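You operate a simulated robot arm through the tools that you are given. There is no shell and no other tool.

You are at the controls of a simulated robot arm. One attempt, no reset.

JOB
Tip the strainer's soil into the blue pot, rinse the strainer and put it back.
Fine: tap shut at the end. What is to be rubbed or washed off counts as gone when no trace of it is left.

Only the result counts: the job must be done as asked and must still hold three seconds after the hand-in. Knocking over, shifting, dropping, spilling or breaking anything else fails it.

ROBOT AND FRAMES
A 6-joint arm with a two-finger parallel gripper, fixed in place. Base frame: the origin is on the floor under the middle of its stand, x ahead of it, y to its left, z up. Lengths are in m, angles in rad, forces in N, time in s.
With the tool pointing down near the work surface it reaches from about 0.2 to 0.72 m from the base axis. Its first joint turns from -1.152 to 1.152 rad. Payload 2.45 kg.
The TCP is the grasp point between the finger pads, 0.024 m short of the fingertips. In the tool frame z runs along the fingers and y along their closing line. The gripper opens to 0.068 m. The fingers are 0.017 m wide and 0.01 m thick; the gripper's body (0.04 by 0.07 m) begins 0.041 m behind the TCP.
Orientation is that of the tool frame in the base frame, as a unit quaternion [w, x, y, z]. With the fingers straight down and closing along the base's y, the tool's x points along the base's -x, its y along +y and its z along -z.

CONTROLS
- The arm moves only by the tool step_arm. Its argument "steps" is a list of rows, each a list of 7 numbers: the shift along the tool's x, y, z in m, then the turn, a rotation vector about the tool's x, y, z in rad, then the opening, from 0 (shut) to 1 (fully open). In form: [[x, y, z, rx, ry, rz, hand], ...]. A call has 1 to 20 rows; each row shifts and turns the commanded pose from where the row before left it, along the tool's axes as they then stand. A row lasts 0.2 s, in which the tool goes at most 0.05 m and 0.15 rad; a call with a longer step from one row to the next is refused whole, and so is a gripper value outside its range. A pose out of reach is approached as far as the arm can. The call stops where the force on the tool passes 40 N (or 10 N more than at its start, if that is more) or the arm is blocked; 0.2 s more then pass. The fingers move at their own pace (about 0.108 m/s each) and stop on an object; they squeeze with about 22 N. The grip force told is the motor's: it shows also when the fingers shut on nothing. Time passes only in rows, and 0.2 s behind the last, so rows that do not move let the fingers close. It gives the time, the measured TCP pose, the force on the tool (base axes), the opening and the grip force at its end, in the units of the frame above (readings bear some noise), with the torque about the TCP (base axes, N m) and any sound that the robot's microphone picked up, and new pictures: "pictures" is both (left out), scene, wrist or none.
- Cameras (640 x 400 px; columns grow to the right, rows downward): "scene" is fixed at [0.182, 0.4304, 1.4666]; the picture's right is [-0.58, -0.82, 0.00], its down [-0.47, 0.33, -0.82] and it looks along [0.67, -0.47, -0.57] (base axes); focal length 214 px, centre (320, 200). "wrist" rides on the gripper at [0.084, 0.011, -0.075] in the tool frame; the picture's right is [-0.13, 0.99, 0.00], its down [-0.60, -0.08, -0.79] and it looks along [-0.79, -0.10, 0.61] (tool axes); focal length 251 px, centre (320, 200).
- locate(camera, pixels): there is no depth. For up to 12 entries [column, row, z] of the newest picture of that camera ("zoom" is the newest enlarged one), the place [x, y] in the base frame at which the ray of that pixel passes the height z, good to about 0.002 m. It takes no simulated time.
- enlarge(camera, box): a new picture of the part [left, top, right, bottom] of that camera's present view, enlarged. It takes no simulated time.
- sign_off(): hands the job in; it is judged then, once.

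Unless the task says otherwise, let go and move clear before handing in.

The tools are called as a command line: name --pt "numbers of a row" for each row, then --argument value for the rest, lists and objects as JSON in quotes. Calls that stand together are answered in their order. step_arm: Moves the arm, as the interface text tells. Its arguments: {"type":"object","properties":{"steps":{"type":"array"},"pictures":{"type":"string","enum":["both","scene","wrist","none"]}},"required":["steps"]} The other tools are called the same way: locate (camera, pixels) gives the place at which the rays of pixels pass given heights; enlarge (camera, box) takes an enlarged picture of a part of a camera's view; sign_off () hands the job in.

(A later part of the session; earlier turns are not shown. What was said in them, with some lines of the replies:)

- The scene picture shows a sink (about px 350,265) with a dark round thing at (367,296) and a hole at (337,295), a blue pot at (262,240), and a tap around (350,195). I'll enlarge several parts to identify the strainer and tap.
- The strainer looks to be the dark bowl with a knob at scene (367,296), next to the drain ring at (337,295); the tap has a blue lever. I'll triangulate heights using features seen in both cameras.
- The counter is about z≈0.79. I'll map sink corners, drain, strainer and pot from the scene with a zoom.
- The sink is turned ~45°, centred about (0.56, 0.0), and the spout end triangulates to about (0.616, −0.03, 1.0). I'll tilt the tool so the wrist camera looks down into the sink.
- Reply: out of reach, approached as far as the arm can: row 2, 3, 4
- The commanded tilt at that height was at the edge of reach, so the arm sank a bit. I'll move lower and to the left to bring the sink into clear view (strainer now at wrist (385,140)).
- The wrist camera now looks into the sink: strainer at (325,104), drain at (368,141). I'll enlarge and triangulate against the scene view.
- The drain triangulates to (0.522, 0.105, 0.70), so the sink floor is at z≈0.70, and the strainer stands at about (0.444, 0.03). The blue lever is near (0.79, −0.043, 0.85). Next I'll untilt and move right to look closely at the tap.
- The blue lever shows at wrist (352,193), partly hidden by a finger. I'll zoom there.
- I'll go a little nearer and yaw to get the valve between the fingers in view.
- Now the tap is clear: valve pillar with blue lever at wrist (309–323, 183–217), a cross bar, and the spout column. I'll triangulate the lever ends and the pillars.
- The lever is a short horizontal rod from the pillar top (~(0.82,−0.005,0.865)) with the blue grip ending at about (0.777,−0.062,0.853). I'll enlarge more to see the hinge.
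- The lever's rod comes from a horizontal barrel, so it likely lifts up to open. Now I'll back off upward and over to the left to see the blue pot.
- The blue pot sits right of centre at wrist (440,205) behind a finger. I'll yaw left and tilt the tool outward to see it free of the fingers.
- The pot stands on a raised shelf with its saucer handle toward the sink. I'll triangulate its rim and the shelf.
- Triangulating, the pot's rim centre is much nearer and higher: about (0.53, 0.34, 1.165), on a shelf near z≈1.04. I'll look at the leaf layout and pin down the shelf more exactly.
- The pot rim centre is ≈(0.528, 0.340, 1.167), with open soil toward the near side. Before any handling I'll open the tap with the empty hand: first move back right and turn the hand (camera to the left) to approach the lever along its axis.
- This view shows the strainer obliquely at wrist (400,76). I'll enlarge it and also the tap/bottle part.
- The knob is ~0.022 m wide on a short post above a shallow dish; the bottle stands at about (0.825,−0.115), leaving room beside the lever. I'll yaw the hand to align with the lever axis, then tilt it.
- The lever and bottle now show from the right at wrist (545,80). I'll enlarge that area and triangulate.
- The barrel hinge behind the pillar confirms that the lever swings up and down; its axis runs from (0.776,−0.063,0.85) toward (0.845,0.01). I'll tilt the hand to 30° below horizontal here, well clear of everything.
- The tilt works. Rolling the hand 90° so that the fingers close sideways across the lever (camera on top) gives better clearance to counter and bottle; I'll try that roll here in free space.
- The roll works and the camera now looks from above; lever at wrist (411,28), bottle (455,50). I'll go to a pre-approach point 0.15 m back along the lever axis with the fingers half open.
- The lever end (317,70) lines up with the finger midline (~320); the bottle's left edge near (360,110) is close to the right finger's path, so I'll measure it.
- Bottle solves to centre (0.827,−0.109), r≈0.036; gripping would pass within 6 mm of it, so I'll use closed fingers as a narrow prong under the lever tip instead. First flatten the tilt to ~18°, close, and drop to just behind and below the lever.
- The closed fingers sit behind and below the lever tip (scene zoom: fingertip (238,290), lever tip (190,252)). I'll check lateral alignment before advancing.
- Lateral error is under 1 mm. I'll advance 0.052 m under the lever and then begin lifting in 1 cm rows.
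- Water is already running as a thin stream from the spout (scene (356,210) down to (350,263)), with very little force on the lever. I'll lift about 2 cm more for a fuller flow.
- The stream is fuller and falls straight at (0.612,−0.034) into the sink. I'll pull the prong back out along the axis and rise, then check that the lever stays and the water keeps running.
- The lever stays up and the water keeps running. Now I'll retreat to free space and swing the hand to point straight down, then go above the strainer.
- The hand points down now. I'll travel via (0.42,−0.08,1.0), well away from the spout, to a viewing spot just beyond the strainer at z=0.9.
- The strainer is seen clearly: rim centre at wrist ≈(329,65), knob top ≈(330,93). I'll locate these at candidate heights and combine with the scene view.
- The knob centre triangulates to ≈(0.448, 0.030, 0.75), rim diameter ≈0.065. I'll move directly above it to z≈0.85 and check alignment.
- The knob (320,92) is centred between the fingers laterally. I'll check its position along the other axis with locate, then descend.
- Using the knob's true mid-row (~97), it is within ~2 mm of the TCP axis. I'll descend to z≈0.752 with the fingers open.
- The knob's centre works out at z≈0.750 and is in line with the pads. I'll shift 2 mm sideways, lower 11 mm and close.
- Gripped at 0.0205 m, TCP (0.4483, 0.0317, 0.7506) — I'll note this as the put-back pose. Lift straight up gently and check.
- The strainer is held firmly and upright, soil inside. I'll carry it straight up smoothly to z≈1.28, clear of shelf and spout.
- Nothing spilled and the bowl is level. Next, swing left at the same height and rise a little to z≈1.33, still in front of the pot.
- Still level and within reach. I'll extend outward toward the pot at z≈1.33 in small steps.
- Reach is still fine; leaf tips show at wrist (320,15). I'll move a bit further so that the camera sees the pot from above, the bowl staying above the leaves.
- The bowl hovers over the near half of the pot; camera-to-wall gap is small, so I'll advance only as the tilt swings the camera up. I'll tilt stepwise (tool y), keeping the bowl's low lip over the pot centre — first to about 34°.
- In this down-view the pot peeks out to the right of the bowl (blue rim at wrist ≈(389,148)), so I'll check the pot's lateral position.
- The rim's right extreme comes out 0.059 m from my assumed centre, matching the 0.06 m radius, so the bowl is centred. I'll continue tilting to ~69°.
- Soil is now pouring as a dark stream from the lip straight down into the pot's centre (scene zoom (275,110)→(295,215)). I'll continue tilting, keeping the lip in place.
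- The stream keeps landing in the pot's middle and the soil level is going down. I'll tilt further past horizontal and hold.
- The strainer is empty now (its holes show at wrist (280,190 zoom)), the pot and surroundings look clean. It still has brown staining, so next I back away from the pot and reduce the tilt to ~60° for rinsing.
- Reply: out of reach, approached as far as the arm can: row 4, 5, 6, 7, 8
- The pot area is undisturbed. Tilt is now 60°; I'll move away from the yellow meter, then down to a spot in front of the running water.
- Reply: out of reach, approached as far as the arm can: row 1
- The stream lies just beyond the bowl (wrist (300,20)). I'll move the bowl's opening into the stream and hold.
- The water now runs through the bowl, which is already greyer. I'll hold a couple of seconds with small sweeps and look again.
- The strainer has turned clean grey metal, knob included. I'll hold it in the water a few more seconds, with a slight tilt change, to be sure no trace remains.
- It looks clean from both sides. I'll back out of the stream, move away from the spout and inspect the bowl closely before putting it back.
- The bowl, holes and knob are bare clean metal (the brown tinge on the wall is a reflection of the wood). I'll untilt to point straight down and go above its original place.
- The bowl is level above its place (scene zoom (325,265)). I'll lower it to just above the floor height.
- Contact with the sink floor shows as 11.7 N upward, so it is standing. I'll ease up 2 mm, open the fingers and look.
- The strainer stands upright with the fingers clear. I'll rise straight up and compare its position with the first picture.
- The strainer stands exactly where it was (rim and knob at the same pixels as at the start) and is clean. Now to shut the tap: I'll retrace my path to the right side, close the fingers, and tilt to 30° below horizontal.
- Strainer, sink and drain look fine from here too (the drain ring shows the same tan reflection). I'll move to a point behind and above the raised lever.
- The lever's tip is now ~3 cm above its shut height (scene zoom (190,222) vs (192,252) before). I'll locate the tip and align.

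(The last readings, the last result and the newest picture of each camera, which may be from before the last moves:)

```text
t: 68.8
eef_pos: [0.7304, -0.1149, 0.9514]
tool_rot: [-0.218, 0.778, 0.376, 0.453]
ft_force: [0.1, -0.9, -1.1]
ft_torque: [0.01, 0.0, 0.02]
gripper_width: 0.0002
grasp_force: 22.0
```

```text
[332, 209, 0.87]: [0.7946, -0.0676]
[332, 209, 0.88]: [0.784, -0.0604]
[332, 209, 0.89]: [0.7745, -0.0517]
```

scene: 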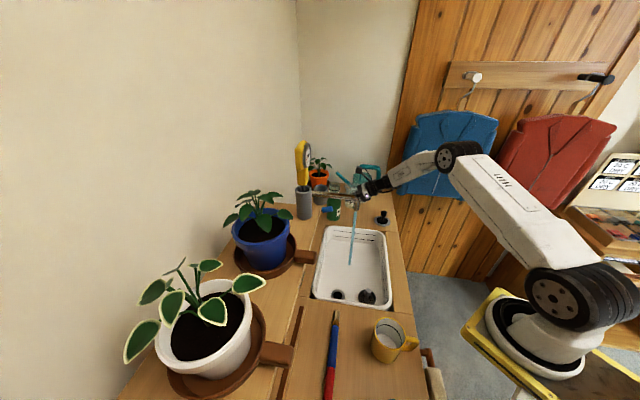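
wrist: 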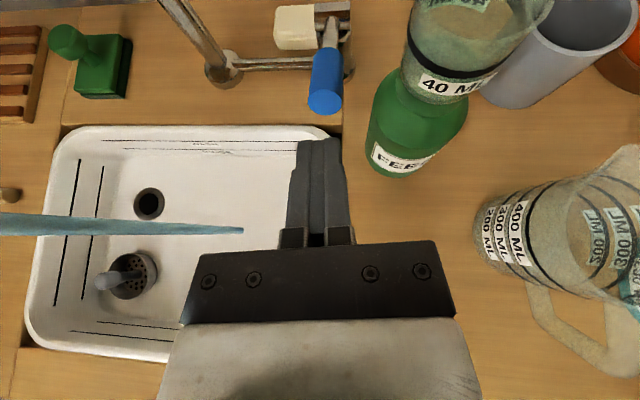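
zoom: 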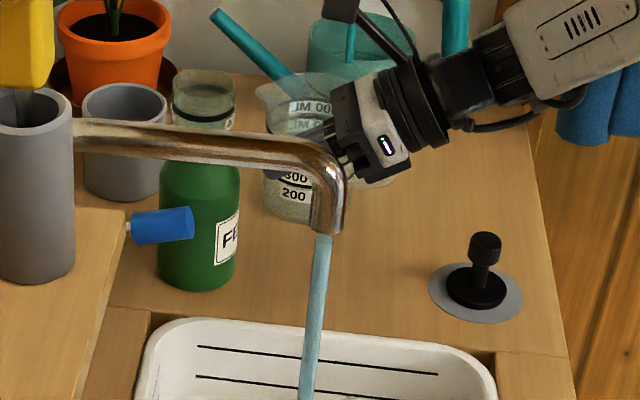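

Lever tip now at ≈(0.780,−0.057,0.884); I'm within 3 mm laterally. I'll advance over it and come down to just touch.

step_arm --pt "0.0182 0.001 0.0316 0 0 0 0" --pt "0.0182 0.001 0.0316 0 0 0 0" --pt "-0.0087 0 0.005 0 0 0 0" --pt "-0.0087 0 0.005 0 0 0 0" --pt "-0.0087 0 0.005 0 0 0 0" --pictures "both"

enlarge --camera "wrist" --box '[220, 40, 440, 220]'

enlarge --camera "scene" --box '[300, 170, 410, 240]'

```text
t: 70.0
eef_pos: [0.7768, -0.0589, 0.9225]
tool_rot: [-0.218, 0.779, 0.376, 0.453]
ft_force: [-0.9, 0.0, 0.5]
ft_torque: [-0.02, -0.01, -0.01]
gripper_width: 0.0001
grasp_force: 22.3
```

scene: 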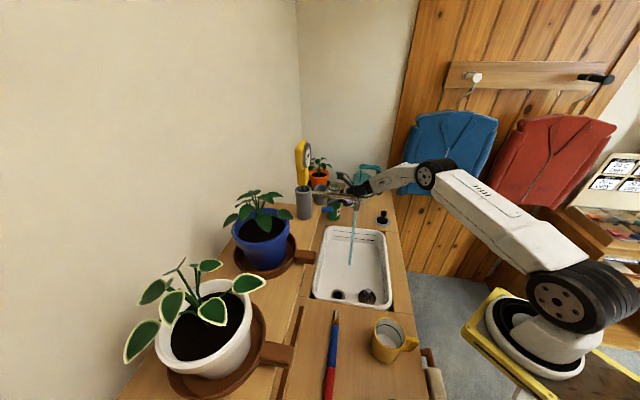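
wrist: 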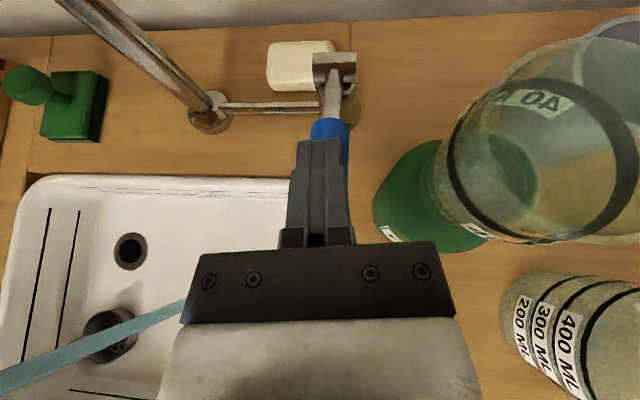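

```text
2.22 times, centred on (330, 130) of wrist
```

zoom: 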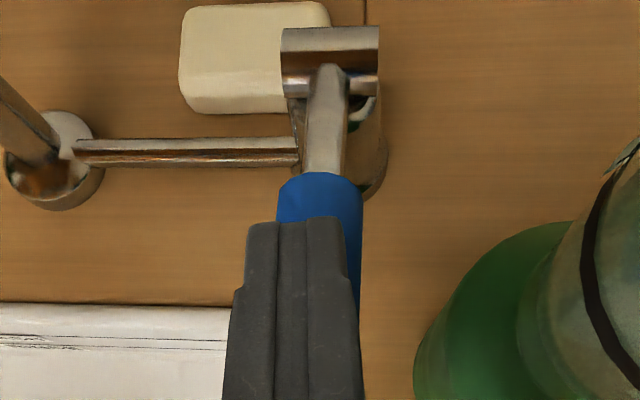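

```text
5.71 times, centred on (355, 205) of scene
```

zoom: 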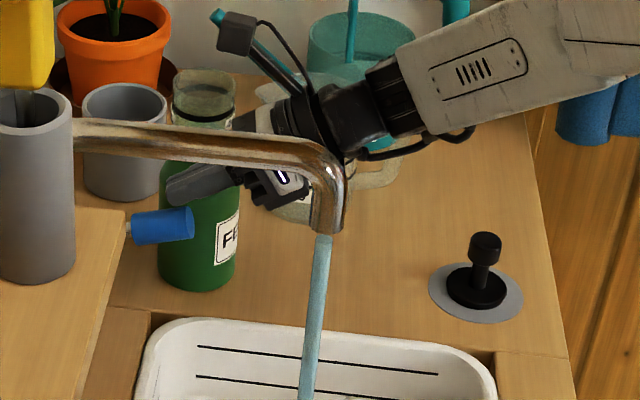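

The fingertips are right above the blue grip. I'll shift 2 mm to the right and push down gently in 6 mm rows.

step_arm --pt "-0.0052 0.002 0.003 0 0 0 0" --pt "-0.0052 0 0.003 0 0 0 0" --pt "-0.0052 0 0.003 0 0 0 0" --pt "-0.0052 0 0.003 0 0 0 0" --pictures "both"

enlarge --camera "scene" --box '[300, 170, 410, 240]'

```text
t: 71.0
eef_pos: [0.7785, -0.0605, 0.897]
tool_rot: [-0.218, 0.779, 0.376, 0.452]
ft_force: [0.3, -1.0, 0.5]
ft_torque: [0.0, 0.0, 0.02]
gripper_width: 0.0
grasp_force: 21.8
```

scene: 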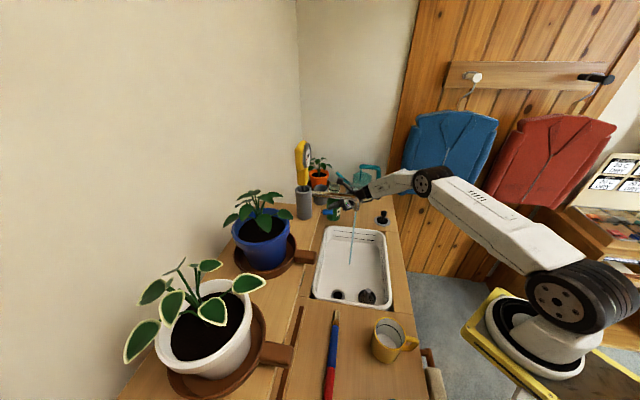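
wrist: 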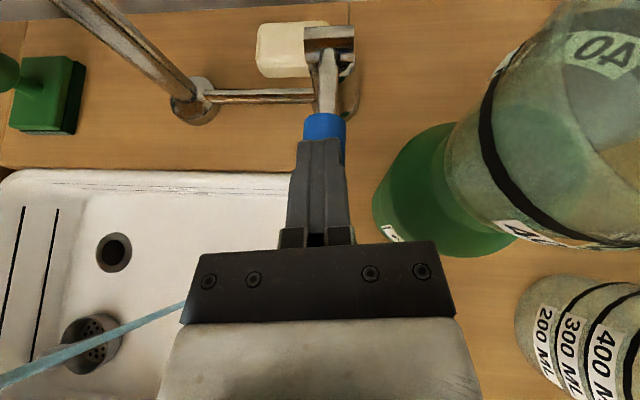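

```text
5.71 times, centred on (355, 205) of scene
```

zoom: 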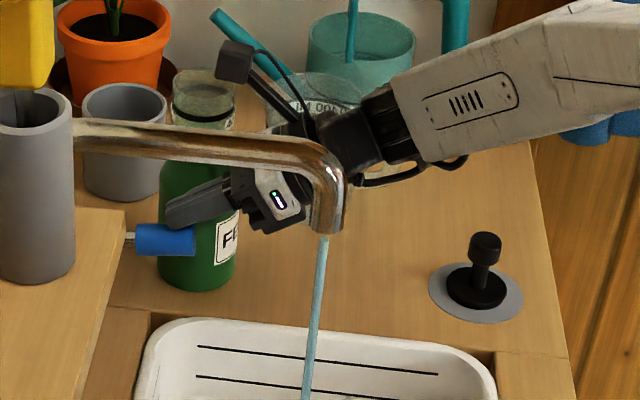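

The lever moves down and the stream gets thinner. I'll keep pushing in small rows, watching the force.

step_arm --pt "-0.0043 0 0.0025 0 0 0 0" --pt "-0.0043 0 0.0025 0 0 0 0" --pictures "both"

enlarge --camera "scene" --box '[300, 170, 410, 240]'

```text
t: 71.6
eef_pos: [0.7783, -0.0596, 0.8866]
tool_rot: [-0.218, 0.778, 0.376, 0.453]
ft_force: [-0.2, -0.5, -0.2]
ft_torque: [0.01, -0.01, 0.04]
gripper_width: 0.0
grasp_force: 21.9
```

scene: 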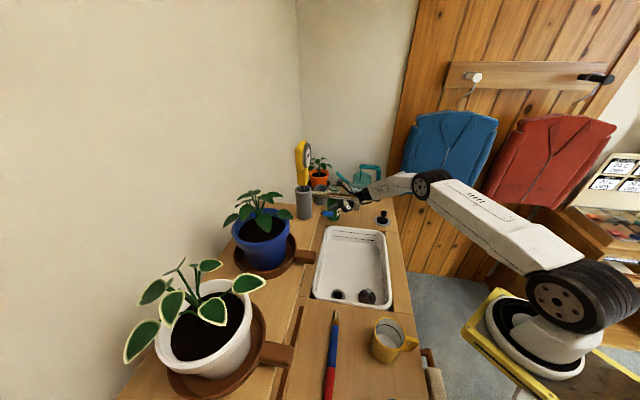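
wrist: 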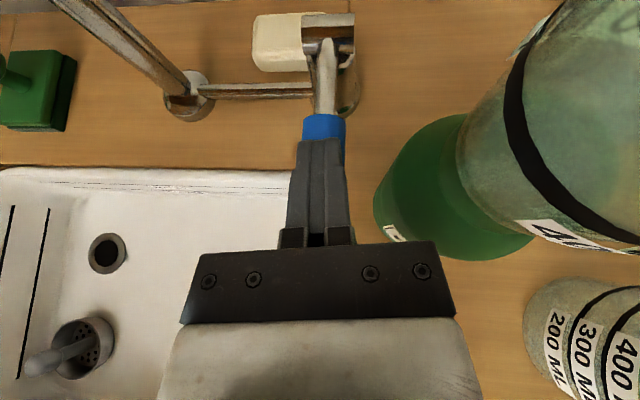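

```text
5.71 times, centred on (355, 205) of scene
```

zoom: 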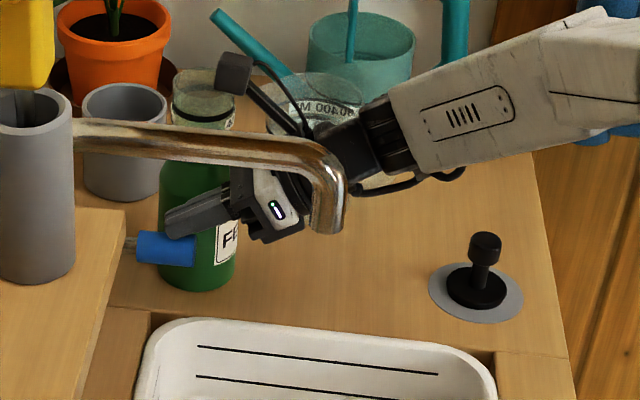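

The water has stopped; the grip is about 2–3 mm above its original height. I'll press slightly further to seat it fully.

step_arm --pt "-0.0026 0 0.0015 0 0 0 0" --pt "-0.0022 0 0.0012 0 0 0 0" --pt "0 0 0 0 0 0 0" --pictures "both"

enlarge --camera "scene" --box '[300, 170, 410, 240]'

```text
t: 72.4
eef_pos: [0.7788, -0.061, 0.8855]
tool_rot: [-0.218, 0.777, 0.377, 0.455]
ft_force: [-6.7, 0.7, 19.1]
ft_torque: [0.29, -0.06, 0.3]
gripper_width: 0.0
grasp_force: 21.5
```

scene: 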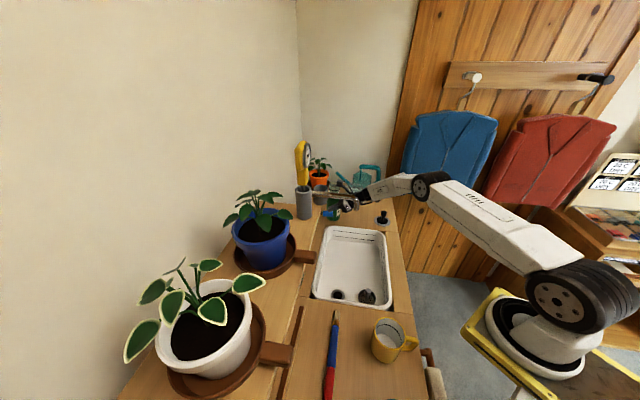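
wrist: 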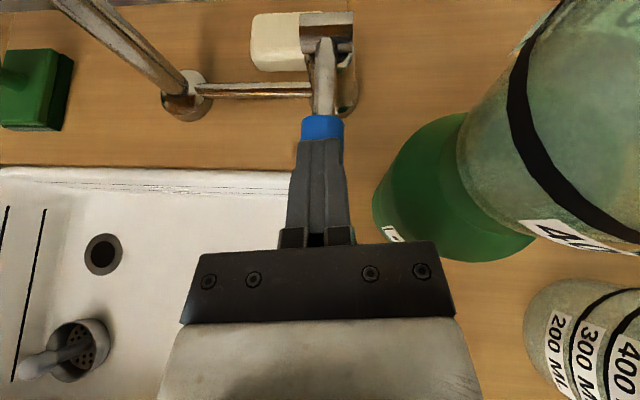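

```text
5.71 times, centred on (355, 205) of scene
```

zoom: 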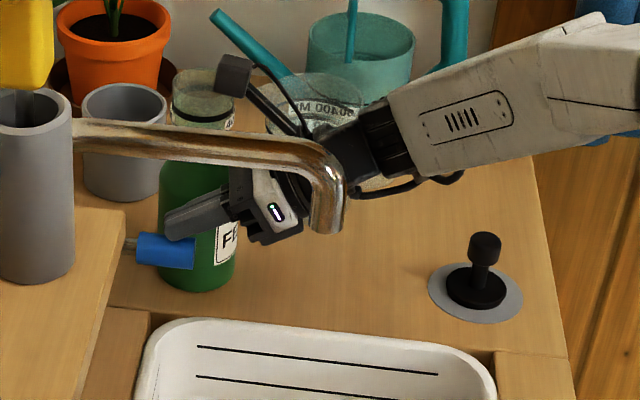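

The lever reached its stop (19 N) and the water is off. I'll ease up off the lever, withdraw backward and upward, and check everything.

step_arm --pt "0.0087 0 -0.005 0 0 0 0" --pt "0.0087 0 -0.005 0 0 0 0" --pt "0 0 -0.035 0 0 0 0" --pt "0 0 -0.045 0 0 0 0" --pt "0 0 -0.045 0 0 0 0" --pt "0 0 -0.045 0 0 0 0" --pt "0.02 -0.02 -0.035 0 0 0 0" --pt "0.02 -0.02 -0.035 0 0 0 0" --pt "0.02 -0.02 -0.035 0 0 0 0" --pictures "both"

enlarge --camera "scene" --box '[300, 170, 410, 240]'

enlarge --camera "scene" --box '[200, 170, 420, 320]'

enlarge --camera "scene" --box '[320, 270, 400, 320]'

```text
t: 74.4
eef_pos: [0.6004, -0.188, 1.0914]
tool_rot: [-0.217, 0.779, 0.375, 0.453]
ft_force: [0.3, 0.3, -0.5]
ft_torque: [0.01, -0.02, -0.02]
gripper_width: 0.0
grasp_force: 21.9
```

scene: 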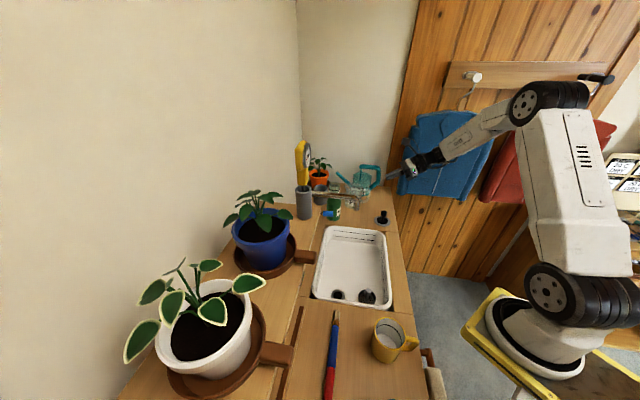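
wrist: 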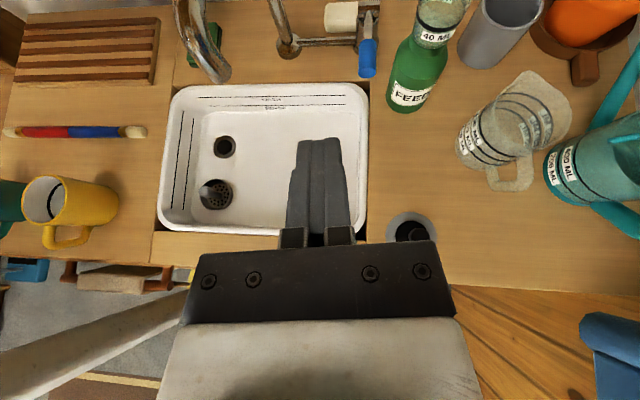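

```text
5.71 times, centred on (355, 205) of scene
```

zoom: 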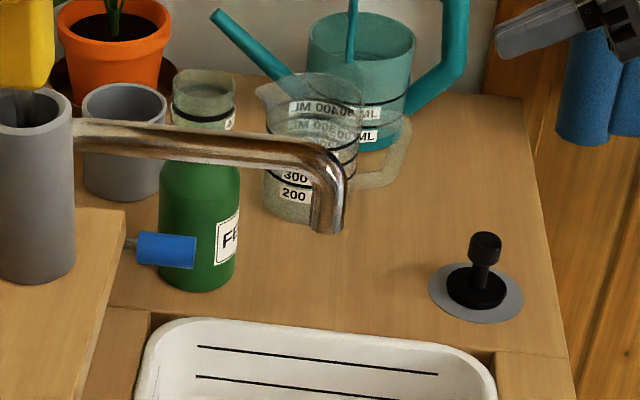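

```text
2.67 times, centred on (310, 245) of scene
```

zoom: 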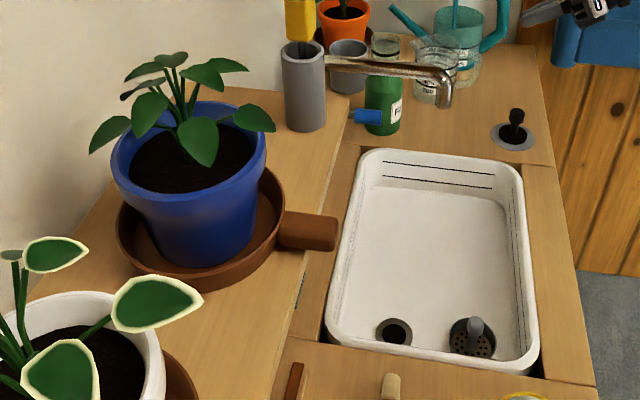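

```text
8.00 times, centred on (360, 295) of scene
```

zoom: 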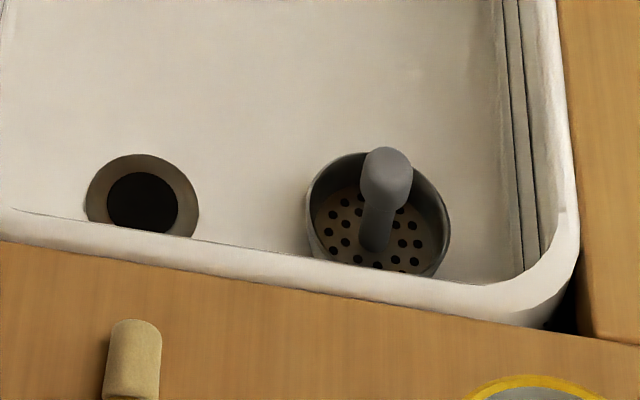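

Tap off, lever in its original place, pot, saucer and other items unchanged. One last close look at the strainer from the wrist camera before handing in.

enlarge --camera "wrist" --box '[180, 120, 270, 230]'

step_arm --pt "0.02 -0.02 -0.03 0 0 0 0.5" --pt "0.02 -0.02 -0.03 0 0 0 0.5" --pt "0 0 0 0 0 0 0.5" --pt "0 0 0 0 0 0 0.5" --pictures "both"

enlarge --camera "scene" --box '[200, 170, 420, 320]'

```text
3.64 times, centred on (225, 175) of wrist
```

zoom: 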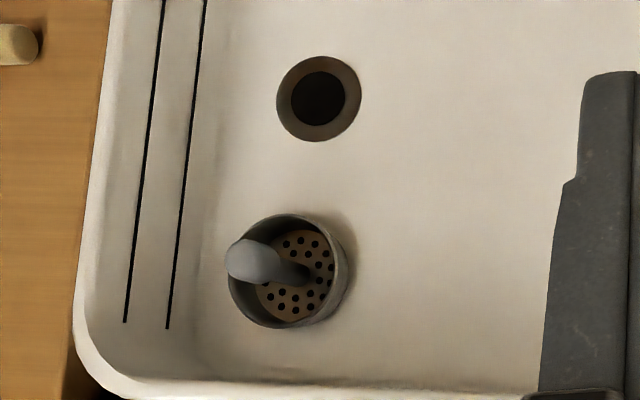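

```text
t: 75.4
eef_pos: [0.5501, -0.1882, 1.1552]
tool_rot: [-0.218, 0.779, 0.376, 0.453]
ft_force: [-0.1, 0.8, -0.4]
ft_torque: [0.02, 0.0, -0.01]
gripper_width: 0.0339
grasp_force: 0.1
```

scene: 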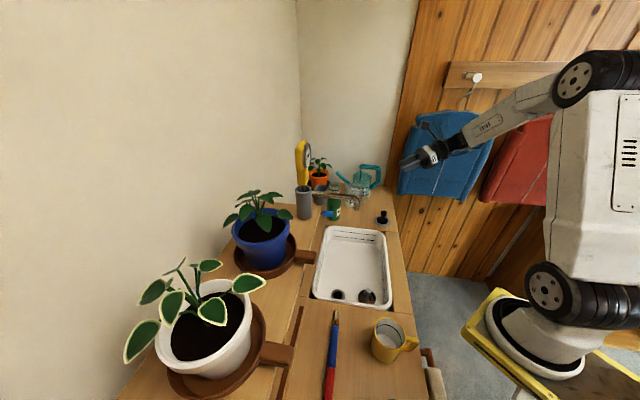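
wrist: 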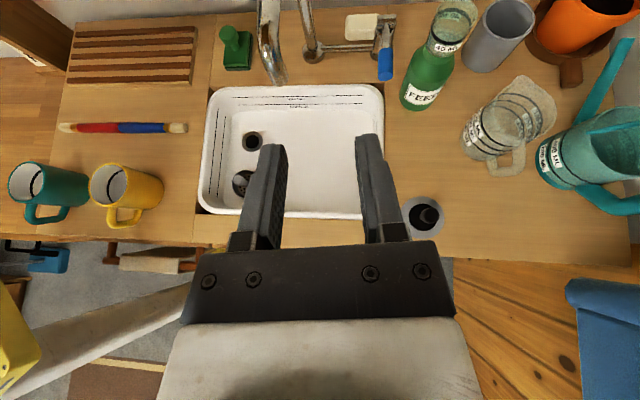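

```text
2.67 times, centred on (310, 245) of scene
```

zoom: 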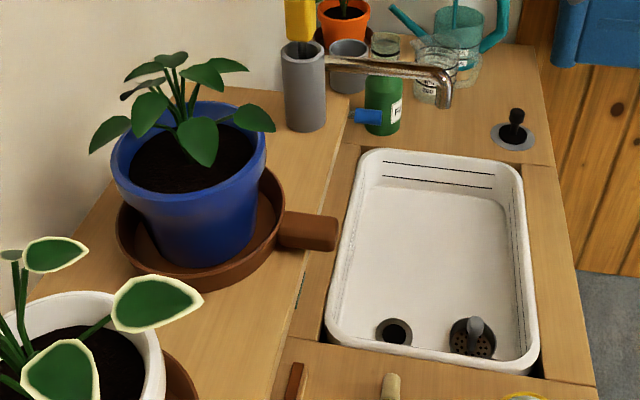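

The final pictures show no water running and the lever back at its shut stop. The strainer is clean and upright at its original spot, scene zoom (472,338). The soil is in the blue pot, everything else is where it was, and the hand is open and clear, so I'm handing in.

sign_off

```text
The job is handed in.
```

The strainer's soil is in the blue pot, and the strainer is rinsed and back in its original spot in the sink. The tap is shut.

- **Soil:** it poured in one stream into the middle of the pot, and nothing landed on the shelf or saucer. The strainer came out empty.
- **Rinse:** I held the strainer under the running tap for about six seconds until the brown staining was gone from the bowl, holes and knob. A tan tint still shows on the metal from some angles. I took it as a reflection of the wood, because it changes with the view and the drain ring shows it too.
- **Put back:** I took "back" to mean where it stood at the start, beside the drain. It stands upright there, at the same place in the picture as before.
- **Tap:** I pushed the lever down to its stop, and no water was running in the last pictures.

Nothing else was moved, as far as the pictures show. The arm has let go and is clear of the sink.
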